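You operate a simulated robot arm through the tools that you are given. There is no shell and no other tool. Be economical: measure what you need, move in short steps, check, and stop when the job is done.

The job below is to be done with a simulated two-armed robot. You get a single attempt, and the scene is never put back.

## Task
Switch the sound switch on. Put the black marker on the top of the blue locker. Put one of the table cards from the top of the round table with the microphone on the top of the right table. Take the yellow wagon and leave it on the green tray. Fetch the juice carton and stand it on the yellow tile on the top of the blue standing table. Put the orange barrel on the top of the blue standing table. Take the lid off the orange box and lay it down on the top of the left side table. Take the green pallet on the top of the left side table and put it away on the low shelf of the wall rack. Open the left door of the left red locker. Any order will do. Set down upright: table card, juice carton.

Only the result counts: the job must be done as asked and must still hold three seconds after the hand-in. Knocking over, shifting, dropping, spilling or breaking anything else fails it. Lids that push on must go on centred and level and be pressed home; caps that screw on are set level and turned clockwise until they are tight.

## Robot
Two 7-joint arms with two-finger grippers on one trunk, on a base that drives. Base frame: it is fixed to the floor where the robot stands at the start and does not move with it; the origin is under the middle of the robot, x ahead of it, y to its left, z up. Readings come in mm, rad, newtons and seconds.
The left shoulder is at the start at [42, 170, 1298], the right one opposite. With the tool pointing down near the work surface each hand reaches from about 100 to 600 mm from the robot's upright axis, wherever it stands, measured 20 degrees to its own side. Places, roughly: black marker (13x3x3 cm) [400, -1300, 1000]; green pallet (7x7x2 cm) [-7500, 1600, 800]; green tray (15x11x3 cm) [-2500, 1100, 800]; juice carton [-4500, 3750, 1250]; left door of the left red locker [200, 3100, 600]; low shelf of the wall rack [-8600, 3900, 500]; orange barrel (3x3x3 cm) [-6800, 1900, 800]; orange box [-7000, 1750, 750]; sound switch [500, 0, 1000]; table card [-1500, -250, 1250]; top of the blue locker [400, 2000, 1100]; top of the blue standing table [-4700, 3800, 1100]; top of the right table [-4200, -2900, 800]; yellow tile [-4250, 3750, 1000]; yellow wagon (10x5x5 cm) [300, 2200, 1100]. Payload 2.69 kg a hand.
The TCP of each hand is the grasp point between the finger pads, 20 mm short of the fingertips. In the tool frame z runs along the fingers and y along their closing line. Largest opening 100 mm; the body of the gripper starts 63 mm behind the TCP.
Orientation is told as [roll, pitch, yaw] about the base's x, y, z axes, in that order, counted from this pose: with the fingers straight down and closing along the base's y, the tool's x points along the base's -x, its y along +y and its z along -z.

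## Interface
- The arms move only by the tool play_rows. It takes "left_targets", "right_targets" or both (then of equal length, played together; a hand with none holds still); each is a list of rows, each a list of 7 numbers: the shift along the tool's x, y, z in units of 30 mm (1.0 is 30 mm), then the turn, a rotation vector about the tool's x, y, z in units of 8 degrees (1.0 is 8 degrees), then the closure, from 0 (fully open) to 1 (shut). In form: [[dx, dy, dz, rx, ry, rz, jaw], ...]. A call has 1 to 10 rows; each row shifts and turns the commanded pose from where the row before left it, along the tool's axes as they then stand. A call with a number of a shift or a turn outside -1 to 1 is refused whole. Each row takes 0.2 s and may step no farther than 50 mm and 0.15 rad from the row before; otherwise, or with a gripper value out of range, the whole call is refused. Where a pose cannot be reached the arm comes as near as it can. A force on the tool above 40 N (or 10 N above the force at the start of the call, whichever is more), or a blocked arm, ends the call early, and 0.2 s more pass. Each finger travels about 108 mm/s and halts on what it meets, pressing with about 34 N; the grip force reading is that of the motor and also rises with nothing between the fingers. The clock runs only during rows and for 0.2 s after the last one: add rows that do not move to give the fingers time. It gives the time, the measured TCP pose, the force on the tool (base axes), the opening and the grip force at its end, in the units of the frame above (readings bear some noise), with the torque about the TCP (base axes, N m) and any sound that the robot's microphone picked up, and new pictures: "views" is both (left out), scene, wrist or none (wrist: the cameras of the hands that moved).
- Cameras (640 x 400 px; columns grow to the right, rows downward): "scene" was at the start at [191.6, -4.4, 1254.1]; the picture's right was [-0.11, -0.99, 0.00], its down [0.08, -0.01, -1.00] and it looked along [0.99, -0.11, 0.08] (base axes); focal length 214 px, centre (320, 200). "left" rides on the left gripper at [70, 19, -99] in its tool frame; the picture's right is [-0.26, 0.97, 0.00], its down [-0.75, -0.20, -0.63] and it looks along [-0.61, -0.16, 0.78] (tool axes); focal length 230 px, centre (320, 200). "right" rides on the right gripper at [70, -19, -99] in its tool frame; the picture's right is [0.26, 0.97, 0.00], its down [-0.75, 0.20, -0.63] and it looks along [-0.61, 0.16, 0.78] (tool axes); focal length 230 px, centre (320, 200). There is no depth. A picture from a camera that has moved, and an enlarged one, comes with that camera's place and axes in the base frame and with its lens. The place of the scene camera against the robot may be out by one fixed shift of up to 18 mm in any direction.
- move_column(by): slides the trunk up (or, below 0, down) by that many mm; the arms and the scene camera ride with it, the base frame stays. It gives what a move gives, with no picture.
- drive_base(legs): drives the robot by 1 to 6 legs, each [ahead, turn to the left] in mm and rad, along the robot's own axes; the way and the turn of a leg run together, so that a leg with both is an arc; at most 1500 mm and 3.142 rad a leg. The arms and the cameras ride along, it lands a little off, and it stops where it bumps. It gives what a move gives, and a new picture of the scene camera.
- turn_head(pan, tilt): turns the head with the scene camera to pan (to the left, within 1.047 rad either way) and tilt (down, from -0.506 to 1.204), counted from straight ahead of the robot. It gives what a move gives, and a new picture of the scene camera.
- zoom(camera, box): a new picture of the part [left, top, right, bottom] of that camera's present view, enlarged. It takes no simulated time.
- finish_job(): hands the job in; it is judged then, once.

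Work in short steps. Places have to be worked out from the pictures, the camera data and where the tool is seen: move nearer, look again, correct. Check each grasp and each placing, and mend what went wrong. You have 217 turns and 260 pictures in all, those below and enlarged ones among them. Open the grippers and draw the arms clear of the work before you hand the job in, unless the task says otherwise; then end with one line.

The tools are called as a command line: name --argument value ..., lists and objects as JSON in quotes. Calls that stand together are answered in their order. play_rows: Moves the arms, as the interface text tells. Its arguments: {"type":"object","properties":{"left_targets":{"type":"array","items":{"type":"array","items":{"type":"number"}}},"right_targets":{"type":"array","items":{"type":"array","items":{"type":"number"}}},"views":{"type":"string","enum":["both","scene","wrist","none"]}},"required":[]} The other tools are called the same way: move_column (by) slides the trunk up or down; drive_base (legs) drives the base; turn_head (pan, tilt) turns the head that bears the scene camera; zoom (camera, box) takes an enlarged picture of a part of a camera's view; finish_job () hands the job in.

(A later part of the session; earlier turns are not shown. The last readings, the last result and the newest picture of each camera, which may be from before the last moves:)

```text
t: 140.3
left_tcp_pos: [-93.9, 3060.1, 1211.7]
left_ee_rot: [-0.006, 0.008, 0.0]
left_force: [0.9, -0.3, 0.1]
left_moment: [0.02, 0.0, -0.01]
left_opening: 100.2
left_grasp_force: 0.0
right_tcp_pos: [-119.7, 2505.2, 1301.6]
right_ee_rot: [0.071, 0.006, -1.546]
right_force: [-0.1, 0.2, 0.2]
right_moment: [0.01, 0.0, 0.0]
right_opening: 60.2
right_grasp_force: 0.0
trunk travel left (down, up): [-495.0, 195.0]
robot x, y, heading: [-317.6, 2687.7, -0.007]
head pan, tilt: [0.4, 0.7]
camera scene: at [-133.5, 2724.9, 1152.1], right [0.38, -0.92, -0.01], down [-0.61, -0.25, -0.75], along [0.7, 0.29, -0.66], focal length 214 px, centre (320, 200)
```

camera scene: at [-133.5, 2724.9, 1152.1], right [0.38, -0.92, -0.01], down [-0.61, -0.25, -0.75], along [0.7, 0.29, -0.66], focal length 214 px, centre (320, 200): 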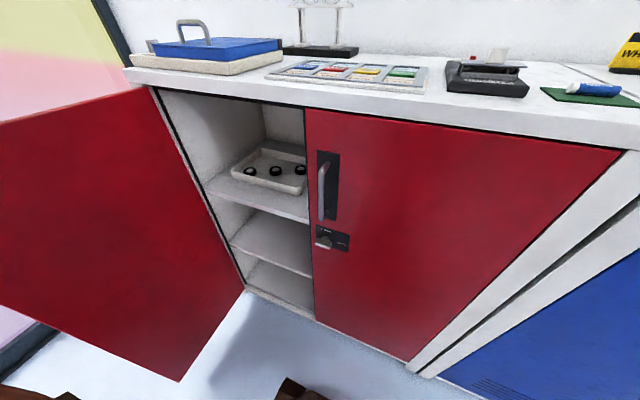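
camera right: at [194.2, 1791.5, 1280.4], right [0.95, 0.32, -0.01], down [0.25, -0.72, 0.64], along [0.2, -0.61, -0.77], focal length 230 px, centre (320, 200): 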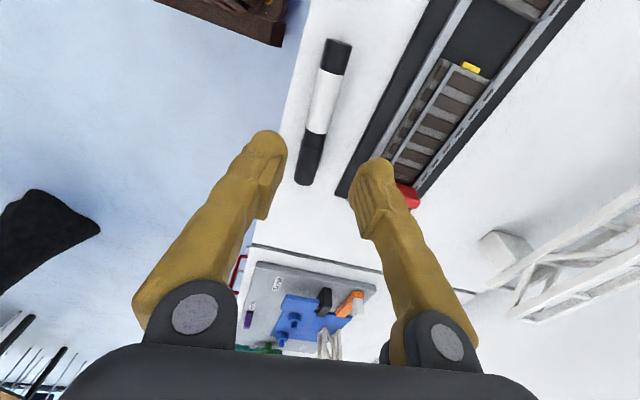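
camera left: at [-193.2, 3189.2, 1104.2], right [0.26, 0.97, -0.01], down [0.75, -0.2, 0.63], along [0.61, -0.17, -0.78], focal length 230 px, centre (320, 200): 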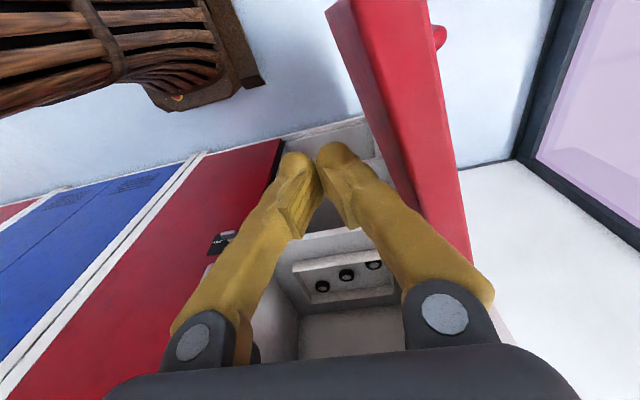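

The door is about 85 degrees open. The right hand is already turned to close along x, which suits the wagon, so I drive to about [-220, 2300].

drive_base --legs '[[-230, 0], [0, -1.571], [390, 0], [0, 1.571], [330, 0]]'

turn_head --pan 0 --tilt 0.5

```text
t: 153.7
left_tcp_pos: [-0.2, 2668.6, 1212.7]
left_ee_rot: [-0.005, 0.0, 0.002]
left_force: [0.5, 0.0, -0.4]
left_moment: [-0.01, -0.01, 0.0]
left_opening: 100.0
left_grasp_force: 0.1
right_tcp_pos: [-24.1, 2112.7, 1301.6]
right_ee_rot: [0.077, 0.004, -1.544]
right_force: [0.5, 0.7, -0.8]
right_moment: [0.0, 0.01, 0.0]
right_opening: 60.1
right_grasp_force: 0.0
trunk travel left (down, up): [-495.0, 195.0]
robot x, y, heading: [-210.2, 2297.0, -0.013]
head pan, tilt: [0.4, 0.7]
camera scene: at [-39.4, 2332.5, 1153.3], right [0.38, -0.93, 0.0], down [-0.6, -0.24, -0.76], along [0.7, 0.29, -0.65], focal length 214 px, centre (320, 200)
```

scene: 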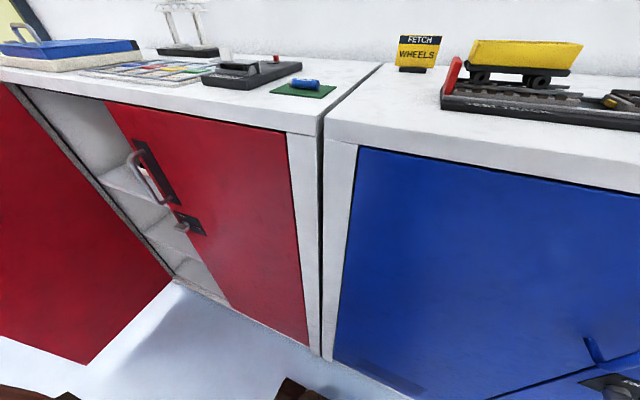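

```text
t: 154.6
left_tcp_pos: [-11.5, 2667.4, 1207.3]
left_ee_rot: [-0.006, 0.042, 0.003]
left_force: [0.9, -0.1, -1.1]
left_moment: [-0.06, 0.0, 0.0]
left_opening: 99.8
left_grasp_force: 0.1
right_tcp_pos: [-34.6, 2113.8, 1303.6]
right_ee_rot: [0.085, 0.001, -1.545]
right_force: [-0.2, 0.4, 0.0]
right_moment: [-0.03, -0.01, -0.01]
right_opening: 59.9
right_grasp_force: 0.1
trunk travel left (down, up): [-495.0, 195.0]
robot x, y, heading: [-209.6, 2300.0, -0.012]
head pan, tilt: [0.0, 0.499]
camera scene: at [-18.6, 2299.9, 1169.6], right [-0.01, -1.0, 0.0], down [-0.49, 0.0, -0.87], along [0.87, -0.01, -0.49], focal length 214 px, centre (320, 200)
```

scene: 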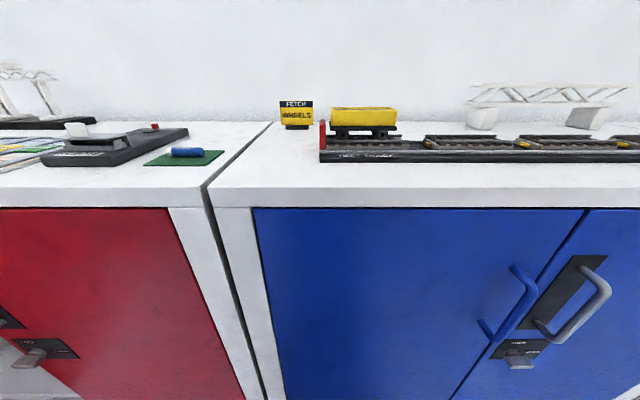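

The wagon is at about [300, 2236, 1117], lying along y. I bring the right hand over it, levelled, fingers open.

play_rows --right_targets '[[0.38, 1, 0.1, 0.6, 0, 0, 0.2], [0.38, 1, 0.2, 0, 0, 0, 0.2], [0.38, 1, 0.3, 0, 0, 0, 0.2], [0.38, 1, 0.3, 0, 0, 0, 0.2], [0.38, 1, 0.3, 0, 0, 0, 0.2], [0.38, 1, 0.3, 0, 0, 0, 0.2], [0.38, 1, 0.3, 0, 0, 0, 0.2], [0.38, 1, 0.3, 0, 0, 0, 0.2], [0.38, 1, 0.3, 0, 0, 0, 0.2], [0.38, 1, 0.3, 0, 0, 0, 0.2]]' --views "both"

```text
t: 156.8
left_tcp_pos: [-11.0, 2667.7, 1206.9]
left_ee_rot: [-0.007, 0.039, 0.004]
left_force: [-0.4, 0.4, 0.3]
left_moment: [0.0, 0.03, 0.01]
left_opening: 99.9
left_grasp_force: 0.0
right_tcp_pos: [263.4, 2236.7, 1225.8]
right_ee_rot: [0.001, 0.004, -1.543]
right_force: [0.6, 0.5, 0.2]
right_moment: [-0.02, 0.01, 0.02]
right_opening: 80.1
right_grasp_force: 0.0
trunk travel left (down, up): [-495.0, 195.0]
robot x, y, heading: [-211.4, 2298.2, -0.013]
head pan, tilt: [0.0, 0.499]
camera scene: at [-17.5, 2299.9, 1169.4], right [-0.01, -1.0, 0.0], down [-0.49, 0.0, -0.87], along [0.87, -0.01, -0.49], focal length 214 px, centre (320, 200)
camera right: at [241.7, 2305.4, 1325.8], right [0.96, 0.28, 0.0], down [0.22, -0.75, 0.63], along [0.18, -0.6, -0.78], focal length 230 px, centre (320, 200)
```

scene: 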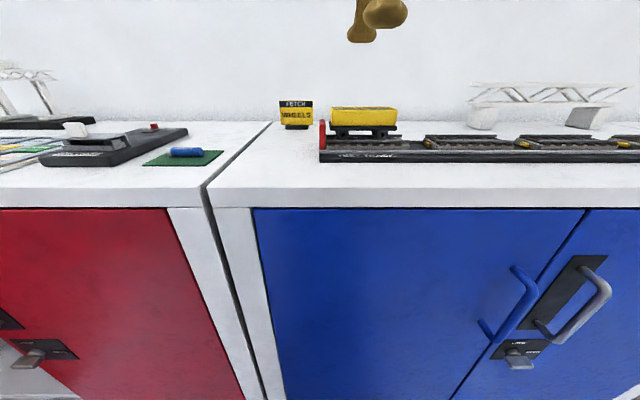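
right: 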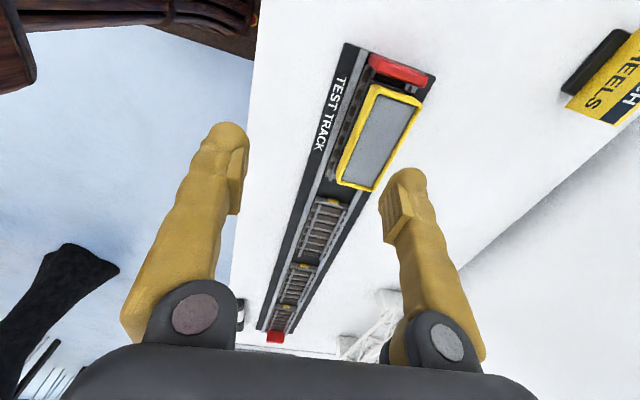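

The wagon's centre is at [316, 2232], top at about 1135, skewed about 3.6 degrees. I align and lower to z 1150 first.

play_rows --right_targets '[[-0.1, 0.88, 0, 0, 0, -0.25, 0.2], [-0.1, 0.88, 0.5, 0, 0, 0, 0.2], [0, 0, 1, 0, 0, 0, 0.2], [0, 0, 1, 0, 0, 0, 0.2], [0, 0, 0, 0, 0, 0, 0.2]]' --views "both"

```text
t: 158.0
left_tcp_pos: [-12.7, 2667.3, 1206.8]
left_ee_rot: [-0.007, 0.04, 0.001]
left_force: [0.2, -0.2, -0.2]
left_moment: [0.02, 0.04, -0.01]
left_opening: 99.9
left_grasp_force: 0.2
right_tcp_pos: [313.5, 2233.8, 1153.3]
right_ee_rot: [0.002, 0.004, -1.507]
right_force: [0.1, -0.1, 1.3]
right_moment: [0.0, -0.01, 0.0]
right_opening: 80.3
right_grasp_force: 0.1
trunk travel left (down, up): [-495.0, 195.0]
robot x, y, heading: [-215.5, 2293.1, -0.012]
head pan, tilt: [0.0, 0.499]
camera scene: at [-19.0, 2299.4, 1169.7], right [-0.01, -1.0, 0.0], down [-0.49, 0.01, -0.87], along [0.87, -0.01, -0.49], focal length 214 px, centre (320, 200)
camera right: at [290.5, 2301.1, 1252.2], right [0.95, 0.32, 0.0], down [0.25, -0.74, 0.63], along [0.2, -0.59, -0.78], focal length 230 px, centre (320, 200)
```

scene: 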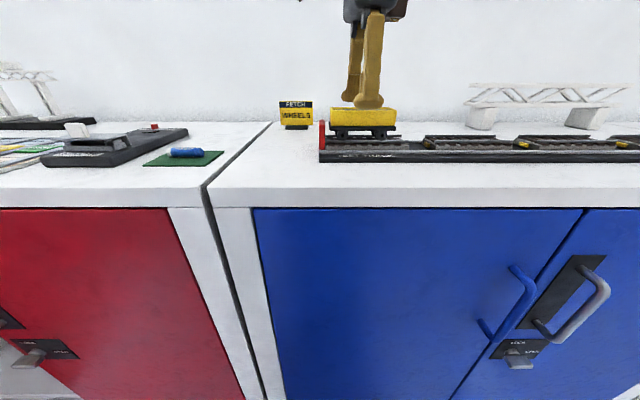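
right: 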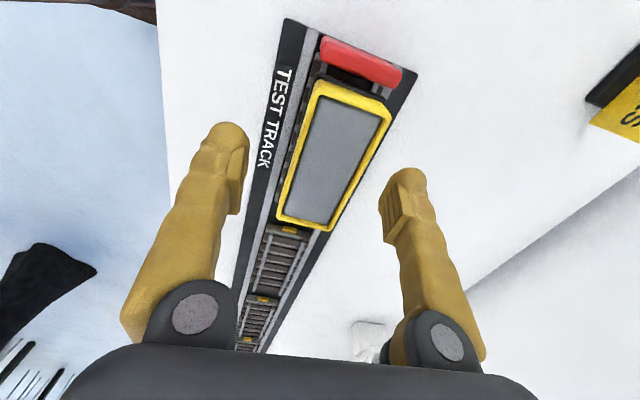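

Well centred. I lower to z 1119 and close on the tub.

play_rows --right_targets '[[0.15, 0.1, 0.6, 0, 0, 0, 0.2], [0, 0, 0.55, 0, 0, 0, 0.2], [0, 0, 0, 0, 0, 0, 0.2], [0, 0, 0, 0, 0, 0, 0.45], [0, 0, 0, 0, 0, 0, 0.7], [0, 0, 0, 0, 0, 0, 0.8], [0, 0, 0, 0, 0, 0, 0.8]]' --views "both"

```text
t: 159.6
left_tcp_pos: [-12.7, 2666.3, 1207.3]
left_ee_rot: [-0.007, 0.039, 0.002]
left_force: [0.2, 0.4, -0.6]
left_moment: [-0.01, 0.01, 0.01]
left_opening: 100.0
left_grasp_force: 0.0
right_tcp_pos: [317.8, 2238.9, 1118.0]
right_ee_rot: [0.002, 0.004, -1.507]
right_force: [-0.3, 0.2, 0.4]
right_moment: [-0.01, 0.01, 0.03]
right_opening: 45.5
right_grasp_force: 33.7
trunk travel left (down, up): [-495.0, 195.0]
robot x, y, heading: [-215.3, 2297.2, -0.013]
head pan, tilt: [0.0, 0.499]
camera scene: at [-18.3, 2299.4, 1169.6], right [-0.01, -1.0, 0.0], down [-0.49, 0.0, -0.87], along [0.87, -0.01, -0.49], focal length 214 px, centre (320, 200)
camera right: at [294.3, 2306.2, 1217.8], right [0.95, 0.32, 0.0], down [0.25, -0.74, 0.63], along [0.2, -0.59, -0.78], focal length 230 px, centre (320, 200)
```

scene: 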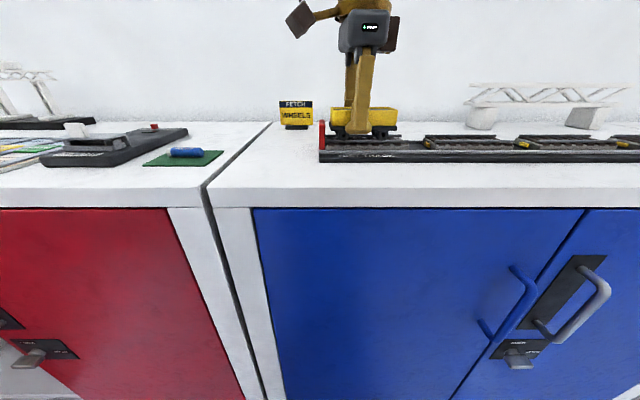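
right: 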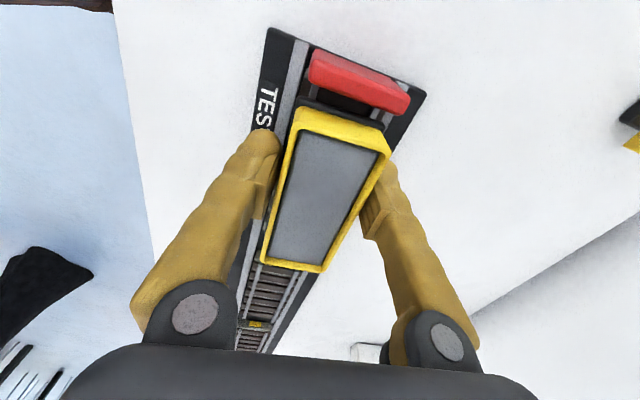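

Held at 45.5 mm. I lift it straight up and draw back.

play_rows --right_targets '[[0, 0, -0.5, 0, 0, 0, 0.8], [0, 0, -1, 0, 0, 0, 0.8], [0, 0, -1, 0, 0, 0, 0.8], [0, 0, -1, 0, 0, 0, 0.8], [0, -0.9, -0.9, 0, 0, 0, 0.8], [0, -1, -0.6, 0, 0, 0, 0.8], [0, -1, -0.3, 0, 0, 0, 0.8], [0, -1, 0, 0, 0, 0, 0.8]]' --views "wrist"

```text
t: 161.4
left_tcp_pos: [-12.2, 2667.3, 1206.7]
left_ee_rot: [-0.004, 0.039, 0.0]
left_force: [0.3, -0.7, 0.6]
left_moment: [0.0, -0.02, 0.0]
left_opening: 99.8
left_grasp_force: 0.1
right_tcp_pos: [199.8, 2229.2, 1277.9]
right_ee_rot: [0.001, 0.002, -1.509]
right_force: [-0.6, -0.1, -0.8]
right_moment: [0.03, -0.02, -0.01]
right_opening: 45.0
right_grasp_force: 33.8
trunk travel left (down, up): [-495.0, 195.0]
robot x, y, heading: [-209.7, 2300.6, -0.011]
head pan, tilt: [0.0, 0.499]
camera right: at [175.8, 2297.3, 1376.7], right [0.95, 0.32, 0.0], down [0.25, -0.74, 0.63], along [0.2, -0.59, -0.78], focal length 230 px, centre (320, 200)
```

right: 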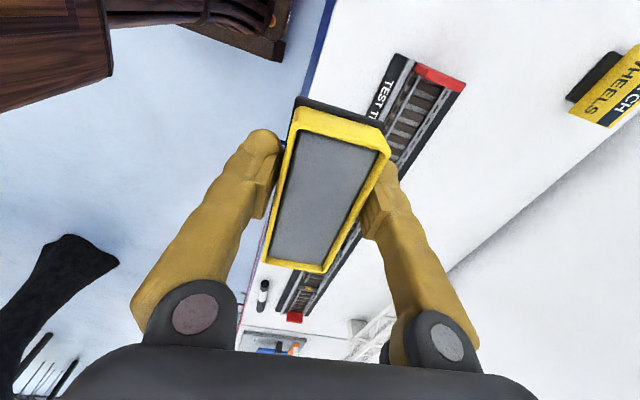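

The wagon is held level. I back off and turn towards the green tray to look for a clear way.

drive_base --legs '[[-450, 0], [0, -2.5]]'

turn_head --pan 0 --tilt 0.15

```text
t: 170.2
left_tcp_pos: [-605.9, 1875.5, 1209.7]
left_ee_rot: [-0.018, 0.003, -2.509]
left_force: [0.0, 1.0, -0.1]
left_moment: [0.0, -0.04, 0.02]
left_opening: 99.9
left_grasp_force: 0.0
right_tcp_pos: [-1034.9, 2110.5, 1276.8]
right_ee_rot: [0.002, 0.002, 2.266]
right_force: [-0.7, 0.5, -1.4]
right_moment: [0.01, -0.02, 0.01]
right_opening: 44.9
right_grasp_force: 34.1
trunk travel left (down, up): [-495.0, 195.0]
robot x, y, heading: [-654.2, 2290.1, -2.518]
head pan, tilt: [0.0, 0.499]
camera scene: at [-789.2, 2189.5, 1169.6], right [-0.58, 0.81, 0.0], down [0.4, 0.29, -0.87], along [-0.71, -0.51, -0.49], focal length 214 px, centre (320, 200)
```

scene: 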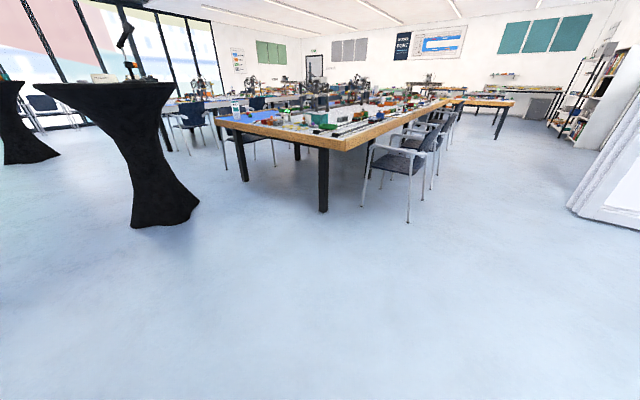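

```text
t: 171.0
left_tcp_pos: [-588.8, 1887.8, 1206.9]
left_ee_rot: [-0.019, 0.033, -2.508]
left_force: [-0.4, 0.7, -0.6]
left_moment: [0.03, 0.04, -0.01]
left_opening: 100.0
left_grasp_force: 0.1
right_tcp_pos: [-1018.6, 2120.4, 1282.2]
right_ee_rot: [0.019, 0.001, 2.266]
right_force: [-0.1, 0.1, -0.9]
right_moment: [-0.01, -0.01, -0.05]
right_opening: 44.8
right_grasp_force: 34.3
trunk travel left (down, up): [-495.0, 195.0]
robot x, y, heading: [-655.9, 2286.2, -2.522]
head pan, tilt: [0.0, 0.15]
camera scene: at [-790.7, 2187.4, 1201.9], right [-0.58, 0.81, 0.0], down [0.14, 0.1, -0.99], along [-0.8, -0.57, -0.17], focal length 214 px, centre (320, 200)
```

scene: 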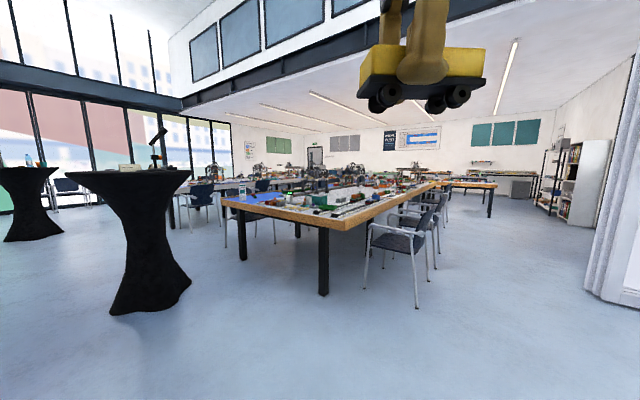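

A big table starts at about x -1980, y -90 to 1530; the green tray should be near its front corner. I zoom in there.

zoom --camera "scene" --box '[210, 150, 450, 300]'

```text
2.67 times, centred on (330, 225) of scene
camera zoom: at [-790.7, 2187.4, 1201.9], right [-0.58, 0.81, 0.0], down [0.14, 0.1, -0.99], along [-0.8, -0.57, -0.17], focal length 572 px, centre (293, 133)
```

zoom: 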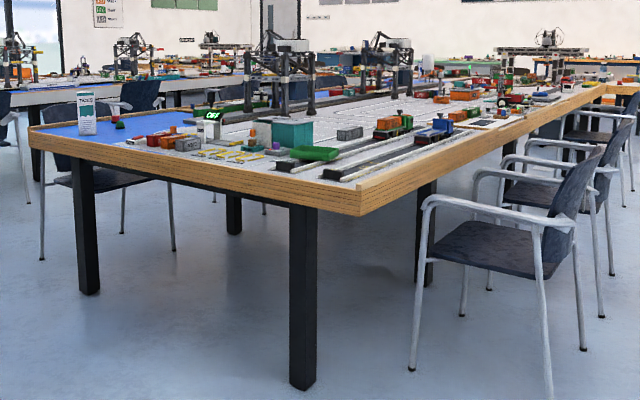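

The green tray is near [-2390, 1140, 800]. I drive to about [-1650, 1000], face the table's end and look again.

drive_base --legs '[[0, 0.28], [1400, 0], [220, 0], [0, -0.9]]'

turn_head --pan 0 --tilt 0.5

```text
t: 182.6
left_tcp_pos: [-1870.4, 663.4, 1208.7]
left_ee_rot: [-0.034, -0.003, 3.134]
left_force: [0.1, 0.0, -0.1]
left_moment: [-0.01, 0.01, 0.01]
left_opening: 100.1
left_grasp_force: 0.1
right_tcp_pos: [-2071.2, 1113.6, 1283.7]
right_ee_rot: [0.02, 0.0, 1.625]
right_force: [0.1, 0.0, -1.4]
right_moment: [-0.04, 0.02, 0.01]
right_opening: 44.7
right_grasp_force: 34.4
trunk travel left (down, up): [-495.0, 195.0]
robot x, y, heading: [-1679.7, 1024.1, 3.125]
head pan, tilt: [0.0, 0.15]
camera scene: at [-1849.6, 1034.5, 1202.0], right [0.02, 1.0, 0.0], down [0.17, 0.0, -0.99], along [-0.99, 0.02, -0.17], focal length 214 px, centre (320, 200)
```

scene: 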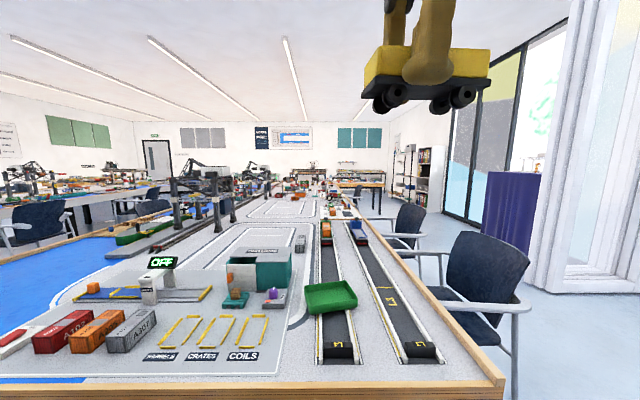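

```text
t: 183.4
left_tcp_pos: [-1853.3, 660.4, 1207.6]
left_ee_rot: [-0.023, 0.021, 3.129]
left_force: [0.2, 0.3, -0.6]
left_moment: [-0.01, -0.01, 0.0]
left_opening: 100.1
left_grasp_force: 0.0
right_tcp_pos: [-2051.6, 1112.8, 1289.2]
right_ee_rot: [0.036, -0.002, 1.625]
right_force: [0.2, 0.7, -1.3]
right_moment: [-0.02, 0.01, 0.0]
right_opening: 45.0
right_grasp_force: 34.2
trunk travel left (down, up): [-495.0, 195.0]
robot x, y, heading: [-1678.4, 1028.6, 3.127]
head pan, tilt: [0.0, 0.499]
camera scene: at [-1847.6, 1034.2, 1169.6], right [0.02, 1.0, 0.0], down [0.49, -0.01, -0.87], along [-0.87, 0.01, -0.49], focal length 214 px, centre (320, 200)
```

scene: 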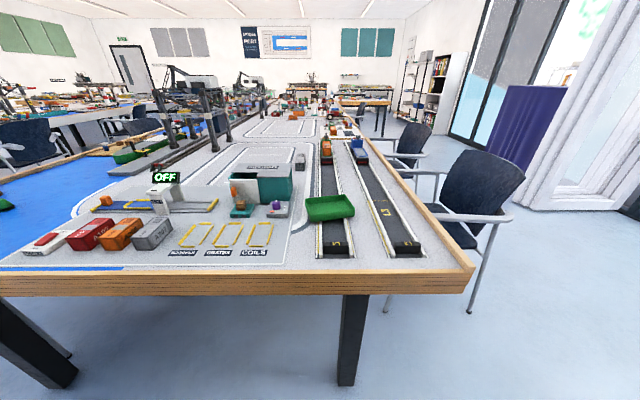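

I zoom on the tray to see its lie and its neighbours.

zoom --camera "scene" --box '[220, 130, 440, 270]'

```text
2.86 times, centred on (330, 200) of scene
camera zoom: at [-1847.6, 1034.2, 1169.6], right [0.02, 1.0, 0.0], down [0.49, -0.01, -0.87], along [-0.87, 0.01, -0.49], focal length 613 px, centre (291, 200)
```

zoom: 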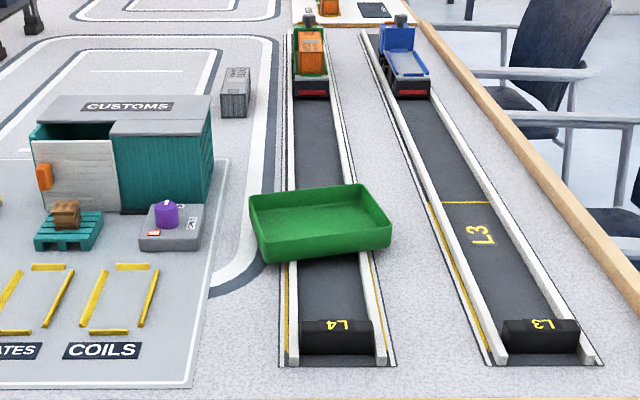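

The tray lies across lane L4, its centre near [-2515, 1075], long side roughly along y, as the wagon is held. I shift left to y about 870, lower the trunk and come up to the table's edge.

drive_base --legs '[[0, 1.585], [160, 0], [0, -1.571], [200, 0]]'

move_column --by -200

turn_head --pan -0.2 --tilt 0.6

```text
t: 193.9
left_tcp_pos: [-2044.3, 494.7, 1207.8]
left_ee_rot: [-0.049, -0.008, -3.13]
left_force: [0.2, -0.2, 0.2]
left_moment: [-0.05, 0.04, 0.01]
left_opening: 100.1
left_grasp_force: 0.0
right_tcp_pos: [-2250.5, 945.7, 1290.6]
right_ee_rot: [0.037, -0.002, 1.646]
right_force: [0.2, 0.8, -0.6]
right_moment: [-0.03, 0.03, 0.02]
right_opening: 44.7
right_grasp_force: 33.8
trunk travel left (down, up): [-495.0, 195.0]
robot x, y, heading: [-1877.7, 864.8, -3.134]
head pan, tilt: [0.0, 0.499]
camera scene: at [-2044.6, 869.2, 1169.9], right [-0.01, 1.0, 0.0], down [0.49, 0.0, -0.87], along [-0.87, -0.01, -0.49], focal length 214 px, centre (320, 200)
```

scene: 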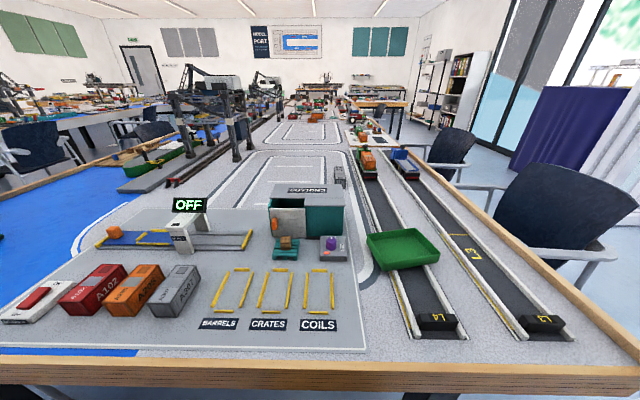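

```text
t: 196.1
left_tcp_pos: [-2029.9, 487.8, 1011.9]
left_ee_rot: [-0.029, 0.003, -3.136]
left_force: [-1.1, -0.4, -0.6]
left_moment: [0.01, -0.01, 0.01]
left_opening: 100.1
left_grasp_force: 0.1
right_tcp_pos: [-2232.1, 945.6, 1095.3]
right_ee_rot: [0.053, -0.004, 1.646]
right_force: [-0.5, -0.2, -2.0]
right_moment: [0.02, 0.02, 0.0]
right_opening: 44.5
right_grasp_force: 34.2
trunk travel left (down, up): [-295.0, 395.0]
robot x, y, heading: [-1878.1, 860.0, -3.138]
head pan, tilt: [0.0, 0.499]
```

```text
t: 196.8
left_tcp_pos: [-2030.2, 487.3, 1010.5]
left_ee_rot: [-0.029, 0.004, -3.137]
left_force: [0.6, -0.1, 0.2]
left_moment: [-0.01, 0.01, 0.0]
left_opening: 100.0
left_grasp_force: 0.1
right_tcp_pos: [-2233.6, 945.5, 1094.0]
right_ee_rot: [0.051, -0.004, 1.647]
right_force: [0.6, 0.0, -1.5]
right_moment: [-0.02, 0.0, 0.04]
right_opening: 44.9
right_grasp_force: 34.3
trunk travel left (down, up): [-295.0, 395.0]
robot x, y, heading: [-1877.2, 865.0, -3.136]
head pan, tilt: [-0.201, 0.6]
camera scene: at [-2038.7, 885.8, 960.6], right [0.19, 0.98, 0.0], down [0.57, -0.11, -0.82], along [-0.8, 0.16, -0.58], focal length 214 px, centre (320, 200)
```

scene: 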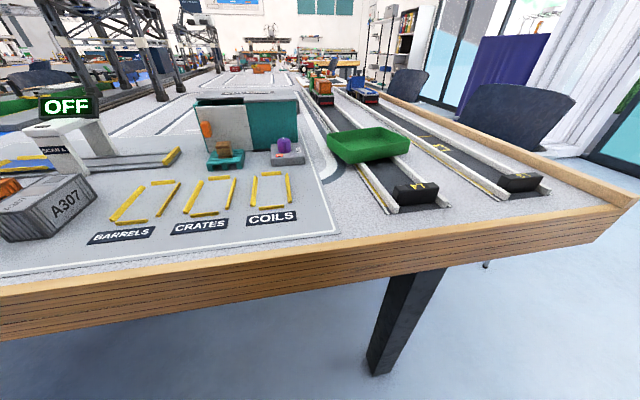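

Two heights give the tray's centre at about [-2480, 1082, 783] and the table's edge at x about -2170. I come 60 mm nearer and carry the wagon over the tray.

drive_base --legs '[[60, 0]]'

```text
t: 197.8
left_tcp_pos: [-2085.4, 491.2, 1010.9]
left_ee_rot: [-0.039, -0.017, -3.13]
left_force: [-0.2, -0.5, 0.1]
left_moment: [-0.04, -0.02, 0.02]
left_opening: 100.0
left_grasp_force: 0.0
right_tcp_pos: [-2288.9, 945.3, 1096.5]
right_ee_rot: [0.057, -0.004, 1.645]
right_force: [0.7, 0.2, -0.8]
right_moment: [0.0, -0.01, 0.0]
right_opening: 44.8
right_grasp_force: 33.9
trunk travel left (down, up): [-295.0, 395.0]
robot x, y, heading: [-1940.4, 865.6, -3.133]
head pan, tilt: [-0.201, 0.6]
camera scene: at [-2087.5, 885.5, 962.7], right [0.19, 0.98, 0.0], down [0.56, -0.11, -0.82], along [-0.81, 0.16, -0.57], focal length 214 px, centre (320, 200)
```

scene: 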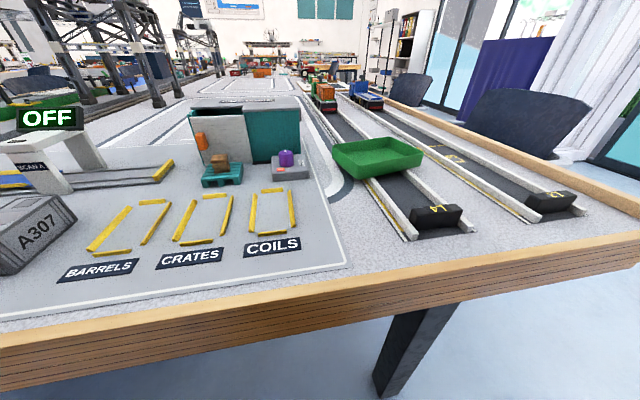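

play_rows --right_targets '[[-0.705, 0.81, 0.5, 0.4, 0, 0, 0.8], [-0.705, 0.81, 0.9, 0, 0, 0, 0.8], [-0.705, 0.81, 0.93, 0, 0, 0, 0.8], [-0.705, 0.81, 0.93, 0, 0, 0, 0.8], [-0.705, 0.81, 0.93, 0, 0, 0, 0.8], [-0.705, 0.81, 0.93, 0, 0, 0, 0.8], [-0.705, 0.81, 0.93, 0, 0, 0, 0.8], [0, 0, 0, 0, 0, 0, 0.8]]' --views "both"

```text
t: 199.6
left_tcp_pos: [-2084.8, 484.0, 1013.0]
left_ee_rot: [-0.018, 0.008, -3.14]
left_force: [0.6, -0.8, -0.4]
left_moment: [0.0, -0.02, -0.01]
left_opening: 100.1
left_grasp_force: 0.1
right_tcp_pos: [-2468.8, 1079.9, 919.3]
right_ee_rot: [0.004, -0.005, 1.647]
right_force: [-0.1, 0.9, -1.1]
right_moment: [0.01, 0.02, 0.0]
right_opening: 45.1
right_grasp_force: 34.2
trunk travel left (down, up): [-295.0, 395.0]
robot x, y, heading: [-1935.6, 864.3, -3.134]
head pan, tilt: [-0.201, 0.6]
camera scene: at [-2099.3, 885.4, 960.6], right [0.19, 0.98, 0.0], down [0.57, -0.11, -0.82], along [-0.8, 0.16, -0.58], focal length 214 px, centre (320, 200)
camera right: at [-2445.1, 1011.4, 1018.0], right [-0.94, -0.33, 0.0], down [-0.25, 0.73, 0.63], along [-0.21, 0.6, -0.77], focal length 230 px, centre (320, 200)
```

scene: 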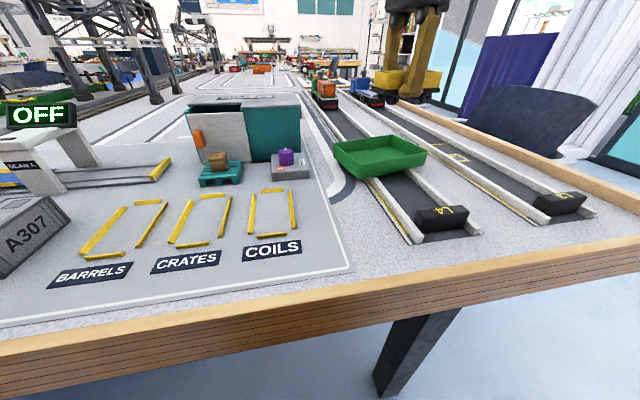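
right: 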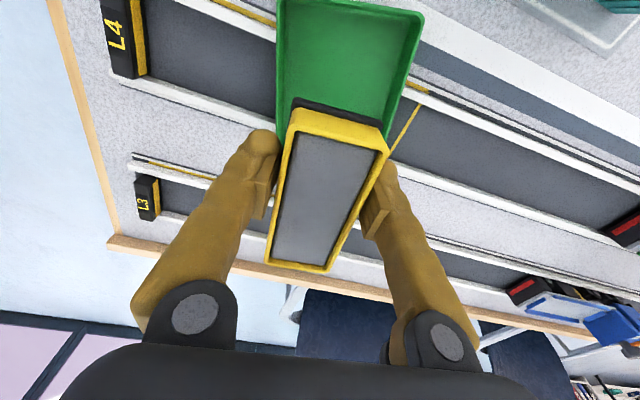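

The tray's centre is [-2483, 1075], its long side skewed 11.5 degrees. I turn the wagon to match and lower it to about 20 mm above the tray's floor.

play_rows --right_targets '[[0.13, 0.48, 0, 0, 0, -0.89, 0.8], [0, 0, 1, 0, 0, 0, 0.8], [0, 0, 1, 0, 0, 0, 0.8], [0, 0, 0.8, 0, 0, 0, 0.8], [0, 0, 0, 0, 0, 0, 0.8]]' --views "both"

```text
t: 200.8
left_tcp_pos: [-2085.6, 483.9, 1013.1]
left_ee_rot: [-0.017, 0.009, -3.139]
left_force: [0.2, -0.1, 0.9]
left_moment: [-0.03, -0.02, -0.03]
left_opening: 99.8
left_grasp_force: 0.1
right_tcp_pos: [-2482.8, 1073.9, 833.4]
right_ee_rot: [0.002, -0.002, 1.771]
right_force: [-0.1, 0.0, -1.3]
right_moment: [0.0, -0.01, -0.03]
right_opening: 45.1
right_grasp_force: 33.5
trunk travel left (down, up): [-295.0, 395.0]
robot x, y, heading: [-1940.1, 865.8, -3.133]
head pan, tilt: [-0.201, 0.6]
camera scene: at [-2099.4, 885.4, 960.6], right [0.19, 0.98, 0.0], down [0.57, -0.11, -0.82], along [-0.8, 0.16, -0.58], focal length 214 px, centre (320, 200)
camera right: at [-2451.1, 1009.4, 933.1], right [-0.9, -0.44, 0.0], down [-0.34, 0.69, 0.63], along [-0.28, 0.57, -0.77], focal length 230 px, centre (320, 200)
```

scene: 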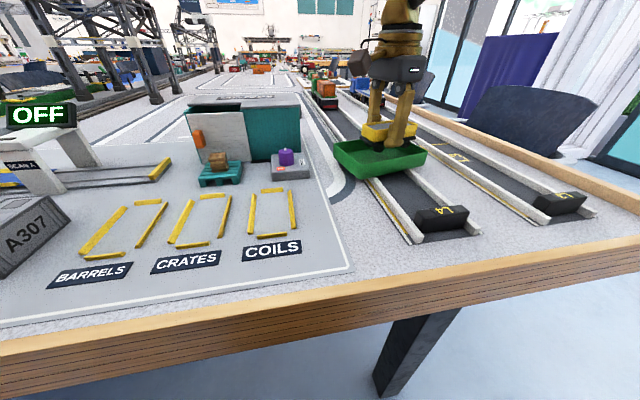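
right: 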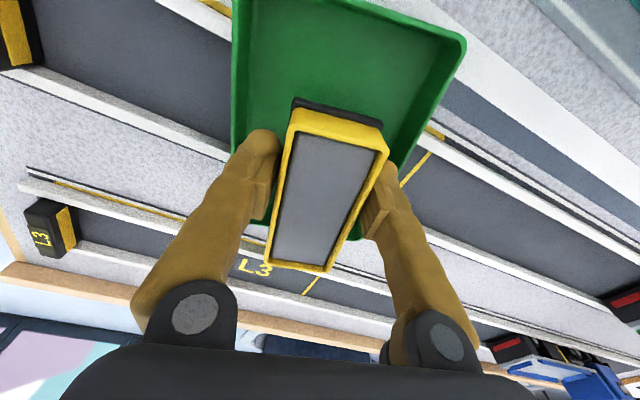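

The wagon hangs centred over the tray. I lower in small steps.

play_rows --right_targets '[[0, 0, 0.2, 0, 0, 0, 0.8], [0, 0, 0.2, 0, 0, 0, 0.8], [0, 0, 0.1, 0, 0, 0, 0.8], [0, 0, 0.07, 0, 0, 0, 0.8], [0, 0, 0, 0, 0, 0, 0.8]]' --views "scene"

```text
t: 202.0
left_tcp_pos: [-2085.9, 484.0, 1013.1]
left_ee_rot: [-0.018, 0.01, -3.14]
left_force: [-0.1, 0.5, -0.5]
left_moment: [-0.05, 0.0, -0.01]
left_opening: 99.7
left_grasp_force: 0.1
right_tcp_pos: [-2481.6, 1075.0, 816.9]
right_ee_rot: [0.003, -0.002, 1.773]
right_force: [0.1, 0.3, -1.9]
right_moment: [-0.03, 0.01, 0.02]
right_opening: 44.4
right_grasp_force: 33.9
trunk travel left (down, up): [-295.0, 395.0]
robot x, y, heading: [-1939.1, 865.9, -3.132]
head pan, tilt: [-0.201, 0.6]
camera scene: at [-2099.5, 885.4, 960.6], right [0.19, 0.98, 0.0], down [0.57, -0.11, -0.82], along [-0.8, 0.16, -0.58], focal length 214 px, centre (320, 200)
```

scene: 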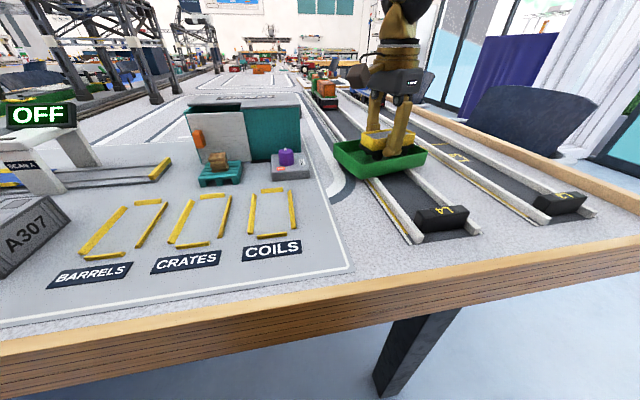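

Still no contact. I go on in small steps.

play_rows --right_targets '[[0, 0, 0.12, 0, 0, 0, 0.8], [0, 0, 0.12, 0, 0, 0, 0.8], [0, 0, 0.07, 0, 0, 0, 0.8], [0, 0, 0, 0, 0, 0, 0.8]]' --views "none"

```text
t: 203.0
left_tcp_pos: [-2084.6, 483.5, 1013.4]
left_ee_rot: [-0.019, 0.007, -3.14]
left_force: [-0.5, 0.0, -0.2]
left_moment: [0.0, 0.01, -0.01]
left_opening: 99.9
left_grasp_force: 0.1
right_tcp_pos: [-2483.4, 1073.7, 811.6]
right_ee_rot: [0.008, -0.004, 1.77]
right_force: [-1.3, 2.0, 23.9]
right_moment: [0.01, -0.11, -0.01]
right_opening: 44.7
right_grasp_force: 34.5
trunk travel left (down, up): [-295.0, 395.0]
robot x, y, heading: [-1936.2, 864.1, -3.137]
head pan, tilt: [-0.201, 0.6]
```

Contact at z 812 with 24 N. I ease up 2 mm, open to 58 mm and lift away.

play_rows --right_targets '[[0, 0, -0.07, 0, 0, 0, 0.8], [0, 0, 0, 0, 0, 0, 0.42], [0, 0, 0, 0, 0, 0, 0.42], [0, 0, -1, 0, 0, 0, 0.42], [0, 0, -1, 0, 0, 0, 0.42], [0, 0, -1, 0, 0, 0, 0.42], [0, 0, -1, 0, 0, 0, 0.42]]' --views "both"

```text
t: 204.6
left_tcp_pos: [-2084.8, 483.5, 1012.6]
left_ee_rot: [-0.019, 0.009, -3.14]
left_force: [0.7, -0.1, 0.4]
left_moment: [-0.01, -0.01, 0.0]
left_opening: 99.6
left_grasp_force: 0.1
right_tcp_pos: [-2481.6, 1075.7, 930.6]
right_ee_rot: [0.006, -0.006, 1.773]
right_force: [0.3, -0.4, 0.0]
right_moment: [0.01, -0.02, -0.02]
right_opening: 58.0
right_grasp_force: 0.1
trunk travel left (down, up): [-295.0, 395.0]
robot x, y, heading: [-1937.2, 862.6, -3.132]
head pan, tilt: [-0.201, 0.6]
camera scene: at [-2099.2, 885.3, 960.6], right [0.19, 0.98, 0.0], down [0.57, -0.11, -0.82], along [-0.8, 0.16, -0.58], focal length 214 px, centre (320, 200)
camera right: at [-2449.9, 1009.0, 1030.1], right [-0.9, -0.45, 0.0], down [-0.34, 0.69, 0.63], along [-0.28, 0.57, -0.77], focal length 230 px, centre (320, 200)
```

scene: 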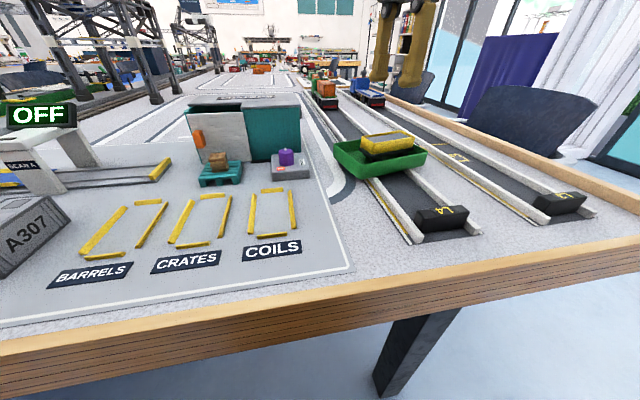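
right: 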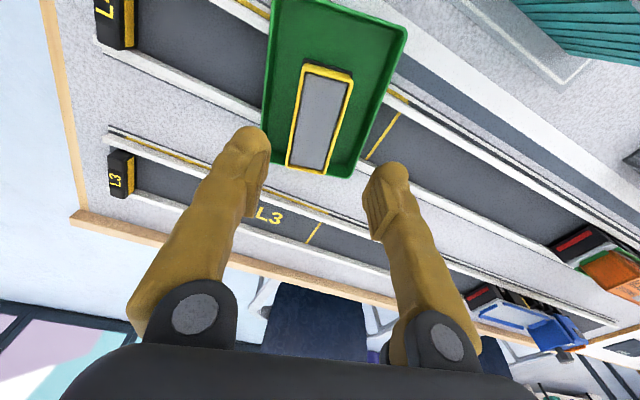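

The wagon is inside the tray. I lift the hand, back off, and head to the round table with the microphone.

play_rows --right_targets '[[0, 0, -1, 0, 0, 0, 0.4], [0, 0, -1, 0, 0, 0, 0.4], [0, 0, -1, 0, 0, 0, 0.4], [0, -0.6, -1, 0, 0, 0, 0.2], [0, -1, -0.6, 0, 0, 0, 0.2], [0, -1, -0.4, 0, 0, 0, 0], [0, -1, -0.4, 0, 0, 0, 0], [0, -1, 0, 0, 0, 0, 0]]' --views "none"

drive_base --legs '[[-400, 0], [0, 1.562], [350, 0]]'

move_column --by 240

turn_head --pan 0 --tilt 0.4

```text
t: 206.4
left_tcp_pos: [-2085.5, 483.6, 1013.7]
left_ee_rot: [-0.016, 0.008, -3.138]
left_force: [0.1, 0.9, 0.0]
left_moment: [0.02, -0.03, -0.02]
left_opening: 99.9
left_grasp_force: 0.1
right_tcp_pos: [-2345.1, 1102.9, 1093.8]
right_ee_rot: [0.004, -0.006, 1.771]
right_force: [0.6, 0.7, 0.0]
right_moment: [0.02, 0.0, -0.01]
right_opening: 99.9
right_grasp_force: 0.1
trunk travel left (down, up): [-295.0, 395.0]
robot x, y, heading: [-1934.8, 863.0, -3.137]
head pan, tilt: [-0.201, 0.6]
```

```text
t: 214.7
left_tcp_pos: [-1163.5, 363.2, 1017.0]
left_ee_rot: [-0.058, -0.005, -1.574]
left_force: [-0.2, -0.5, 0.8]
left_moment: [0.03, 0.0, -0.02]
left_opening: 100.1
left_grasp_force: 0.1
right_tcp_pos: [-1785.8, 112.7, 1092.8]
right_ee_rot: [0.003, -0.004, -2.954]
right_force: [-0.6, 0.7, 0.2]
right_moment: [0.01, 0.01, 0.02]
right_opening: 99.8
right_grasp_force: 0.2
trunk travel left (down, up): [-295.0, 395.0]
robot x, y, heading: [-1537.5, 513.7, -1.579]
head pan, tilt: [-0.201, 0.6]
camera scene: at [-1545.8, 348.5, 960.5], right [-0.98, 0.21, 0.0], down [0.12, 0.57, -0.81], along [-0.17, -0.8, -0.58], focal length 214 px, centre (320, 200)
```

scene: 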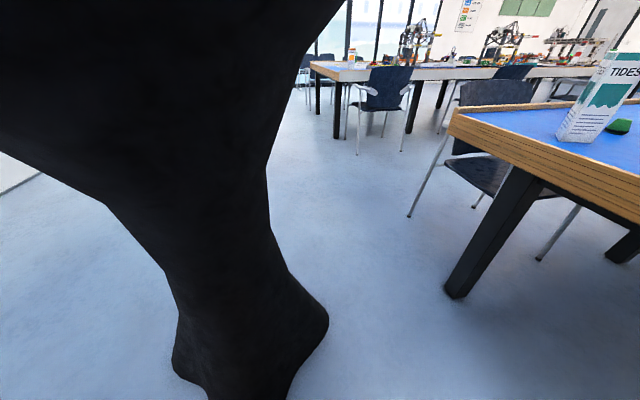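

```text
t: 217.2
left_tcp_pos: [-1158.4, 377.8, 1258.6]
left_ee_rot: [-0.043, 0.009, -1.58]
left_force: [-0.6, 0.1, -0.4]
left_moment: [0.0, 0.0, 0.0]
left_opening: 100.1
left_grasp_force: 0.1
right_tcp_pos: [-1785.7, 130.4, 1339.6]
right_ee_rot: [0.018, -0.009, -2.957]
right_force: [-0.7, -0.1, 0.2]
right_moment: [0.0, 0.02, 0.01]
right_opening: 100.3
right_grasp_force: 0.0
trunk travel left (down, up): [-535.0, 155.0]
robot x, y, heading: [-1537.6, 514.3, -1.58]
head pan, tilt: [-0.201, 0.6]
```

```text
t: 217.9
left_tcp_pos: [-1158.8, 378.2, 1257.6]
left_ee_rot: [-0.043, 0.01, -1.58]
left_force: [-0.5, -0.3, -0.4]
left_moment: [0.01, 0.03, 0.01]
left_opening: 100.0
left_grasp_force: 0.0
right_tcp_pos: [-1784.8, 129.1, 1338.0]
right_ee_rot: [0.02, -0.008, -2.955]
right_force: [-0.7, 0.5, -0.4]
right_moment: [0.0, -0.04, 0.0]
right_opening: 100.1
right_grasp_force: 0.0
trunk travel left (down, up): [-535.0, 155.0]
robot x, y, heading: [-1542.4, 517.9, -1.579]
head pan, tilt: [0.0, 0.4]
camera scene: at [-1528.3, 338.6, 1218.6], right [-1.0, 0.01, 0.0], down [0.0, 0.41, -0.91], along [-0.01, -0.91, -0.41], focal length 214 px, centre (320, 200)
```

scene: 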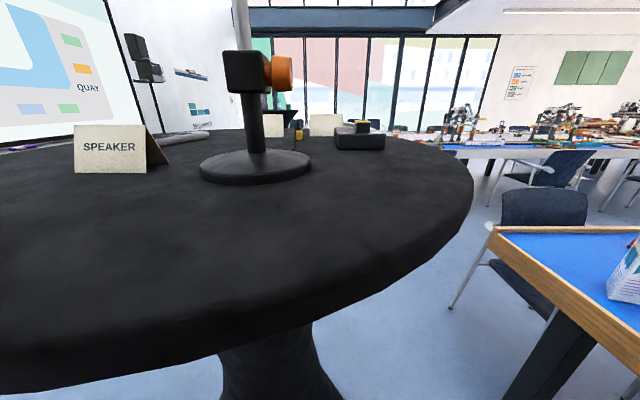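

The round table with the microphone is right ahead: a SPEAKER card stands at the left, others behind the microphone. I take a wrist view with both hands holding still to triangulate.

play_rows --left_targets '[[0, 0, 0, 0, 0, 0, 0]]' --right_targets '[[0, 0, 0, 0, 0, 0, 0]]' --views "wrist"

zoom --camera "scene" --box '[60, 100, 400, 200]'

```text
t: 218.3
left_tcp_pos: [-1159.8, 379.0, 1258.9]
left_ee_rot: [-0.043, 0.009, -1.58]
left_force: [0.2, -0.2, -0.4]
left_moment: [-0.02, 0.02, -0.03]
left_opening: 100.2
left_grasp_force: 0.1
right_tcp_pos: [-1784.7, 131.0, 1338.5]
right_ee_rot: [0.019, -0.008, -2.954]
right_force: [-0.6, 0.7, 0.6]
right_moment: [-0.01, 0.02, 0.02]
right_opening: 99.7
right_grasp_force: 0.0
trunk travel left (down, up): [-535.0, 155.0]
robot x, y, heading: [-1537.5, 516.5, -1.582]
head pan, tilt: [0.0, 0.4]
camera right: at [-1720.2, 163.2, 1437.0], right [0.43, -0.9, 0.02], down [-0.7, -0.32, 0.64], along [-0.57, -0.29, -0.77], focal length 230 px, centre (320, 200)
camera left: at [-1136.0, 445.1, 1357.2], right [0.96, -0.27, -0.05], down [-0.18, -0.76, 0.63], along [-0.2, -0.6, -0.78], focal length 230 px, centre (320, 200)
```

right: 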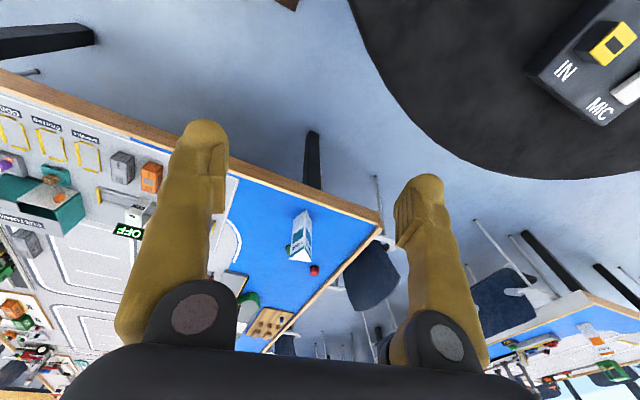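
left: 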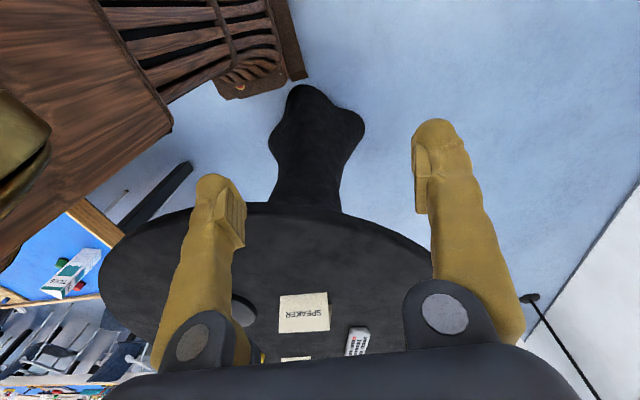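

```text
1.88 times, centred on (230, 150) of scene
camera zoom: at [-1528.2, 338.6, 1218.7], right [-1.0, 0.01, 0.0], down [0.0, 0.4, -0.91], along [-0.01, -0.91, -0.4], focal length 404 px, centre (489, 294)
```

zoom: 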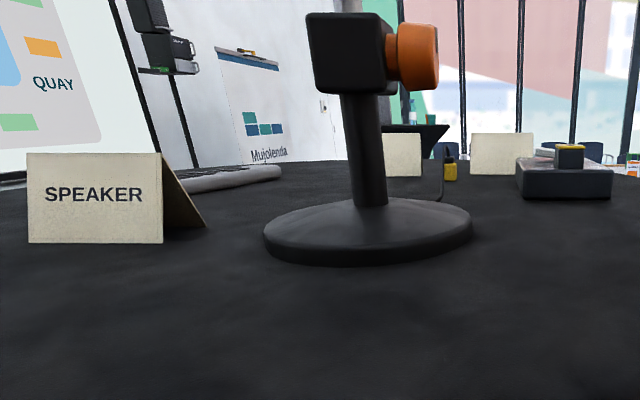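

The SPEAKER card is at about [-1262, 52], ridge at z 1196, table top at about 1140. I bring the left hand over it while turning it so the fingers will pinch across the ridge.

play_rows --left_targets '[[-0.97, -0.34, -0.3, 0, 0, 1, 0.2], [-1, -0.202, -0.3, 0, 0, 1, 0.2], [-1, -0.059, -0.2, 0, 0, 1, 0.2], [-1, 0.084, -0.2, 0, 0, 1, 0.2], [-1, 0.226, 0, 0, 0, 1, 0.2], [-0.962, 0.363, 0, 0, 0, 1, 0.2], [-0.902, 0.493, 0, 0, 0, 1, 0.2], [-0.824, 0.614, 0, 0, 0, 1, 0.2], [-0.731, 0.723, 0, 0, 0, 1, 0.2], [-0.623, 0.817, 0, 0, 0, 1, 0.2]]' --views "both"

```text
t: 220.5
left_tcp_pos: [-1249.6, 85.4, 1293.0]
left_ee_rot: [0.013, -0.061, -2.971]
left_force: [0.5, 0.8, 0.1]
left_moment: [0.05, 0.01, 0.0]
left_opening: 79.9
left_grasp_force: 0.2
left hand out of reach, approached as far as the arm can: row 1, 2
right_tcp_pos: [-1784.1, 128.4, 1338.0]
right_ee_rot: [0.017, -0.009, -2.956]
right_force: [0.6, -0.4, -0.4]
right_moment: [0.02, 0.01, 0.03]
right_opening: 99.9
right_grasp_force: 0.0
trunk travel left (down, up): [-535.0, 155.0]
robot x, y, heading: [-1540.2, 517.7, -1.583]
head pan, tilt: [0.0, 0.4]
camera scene: at [-1527.9, 337.3, 1218.5], right [-1.0, 0.01, 0.0], down [0.0, 0.41, -0.91], along [-0.01, -0.91, -0.41], focal length 214 px, centre (320, 200)
camera left: at [-1172.6, 80.0, 1387.8], right [-0.09, -1.0, 0.03], down [-0.74, 0.09, 0.67], along [-0.67, 0.04, -0.74], focal length 230 px, centre (320, 200)
```

scene: 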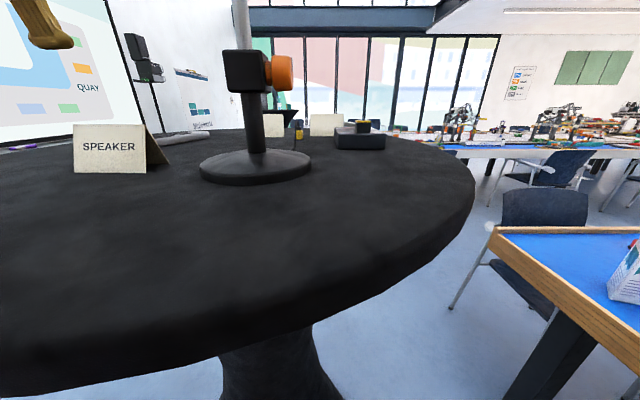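
left: 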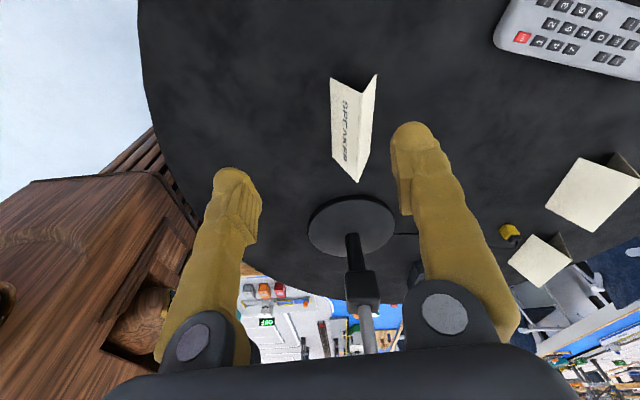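

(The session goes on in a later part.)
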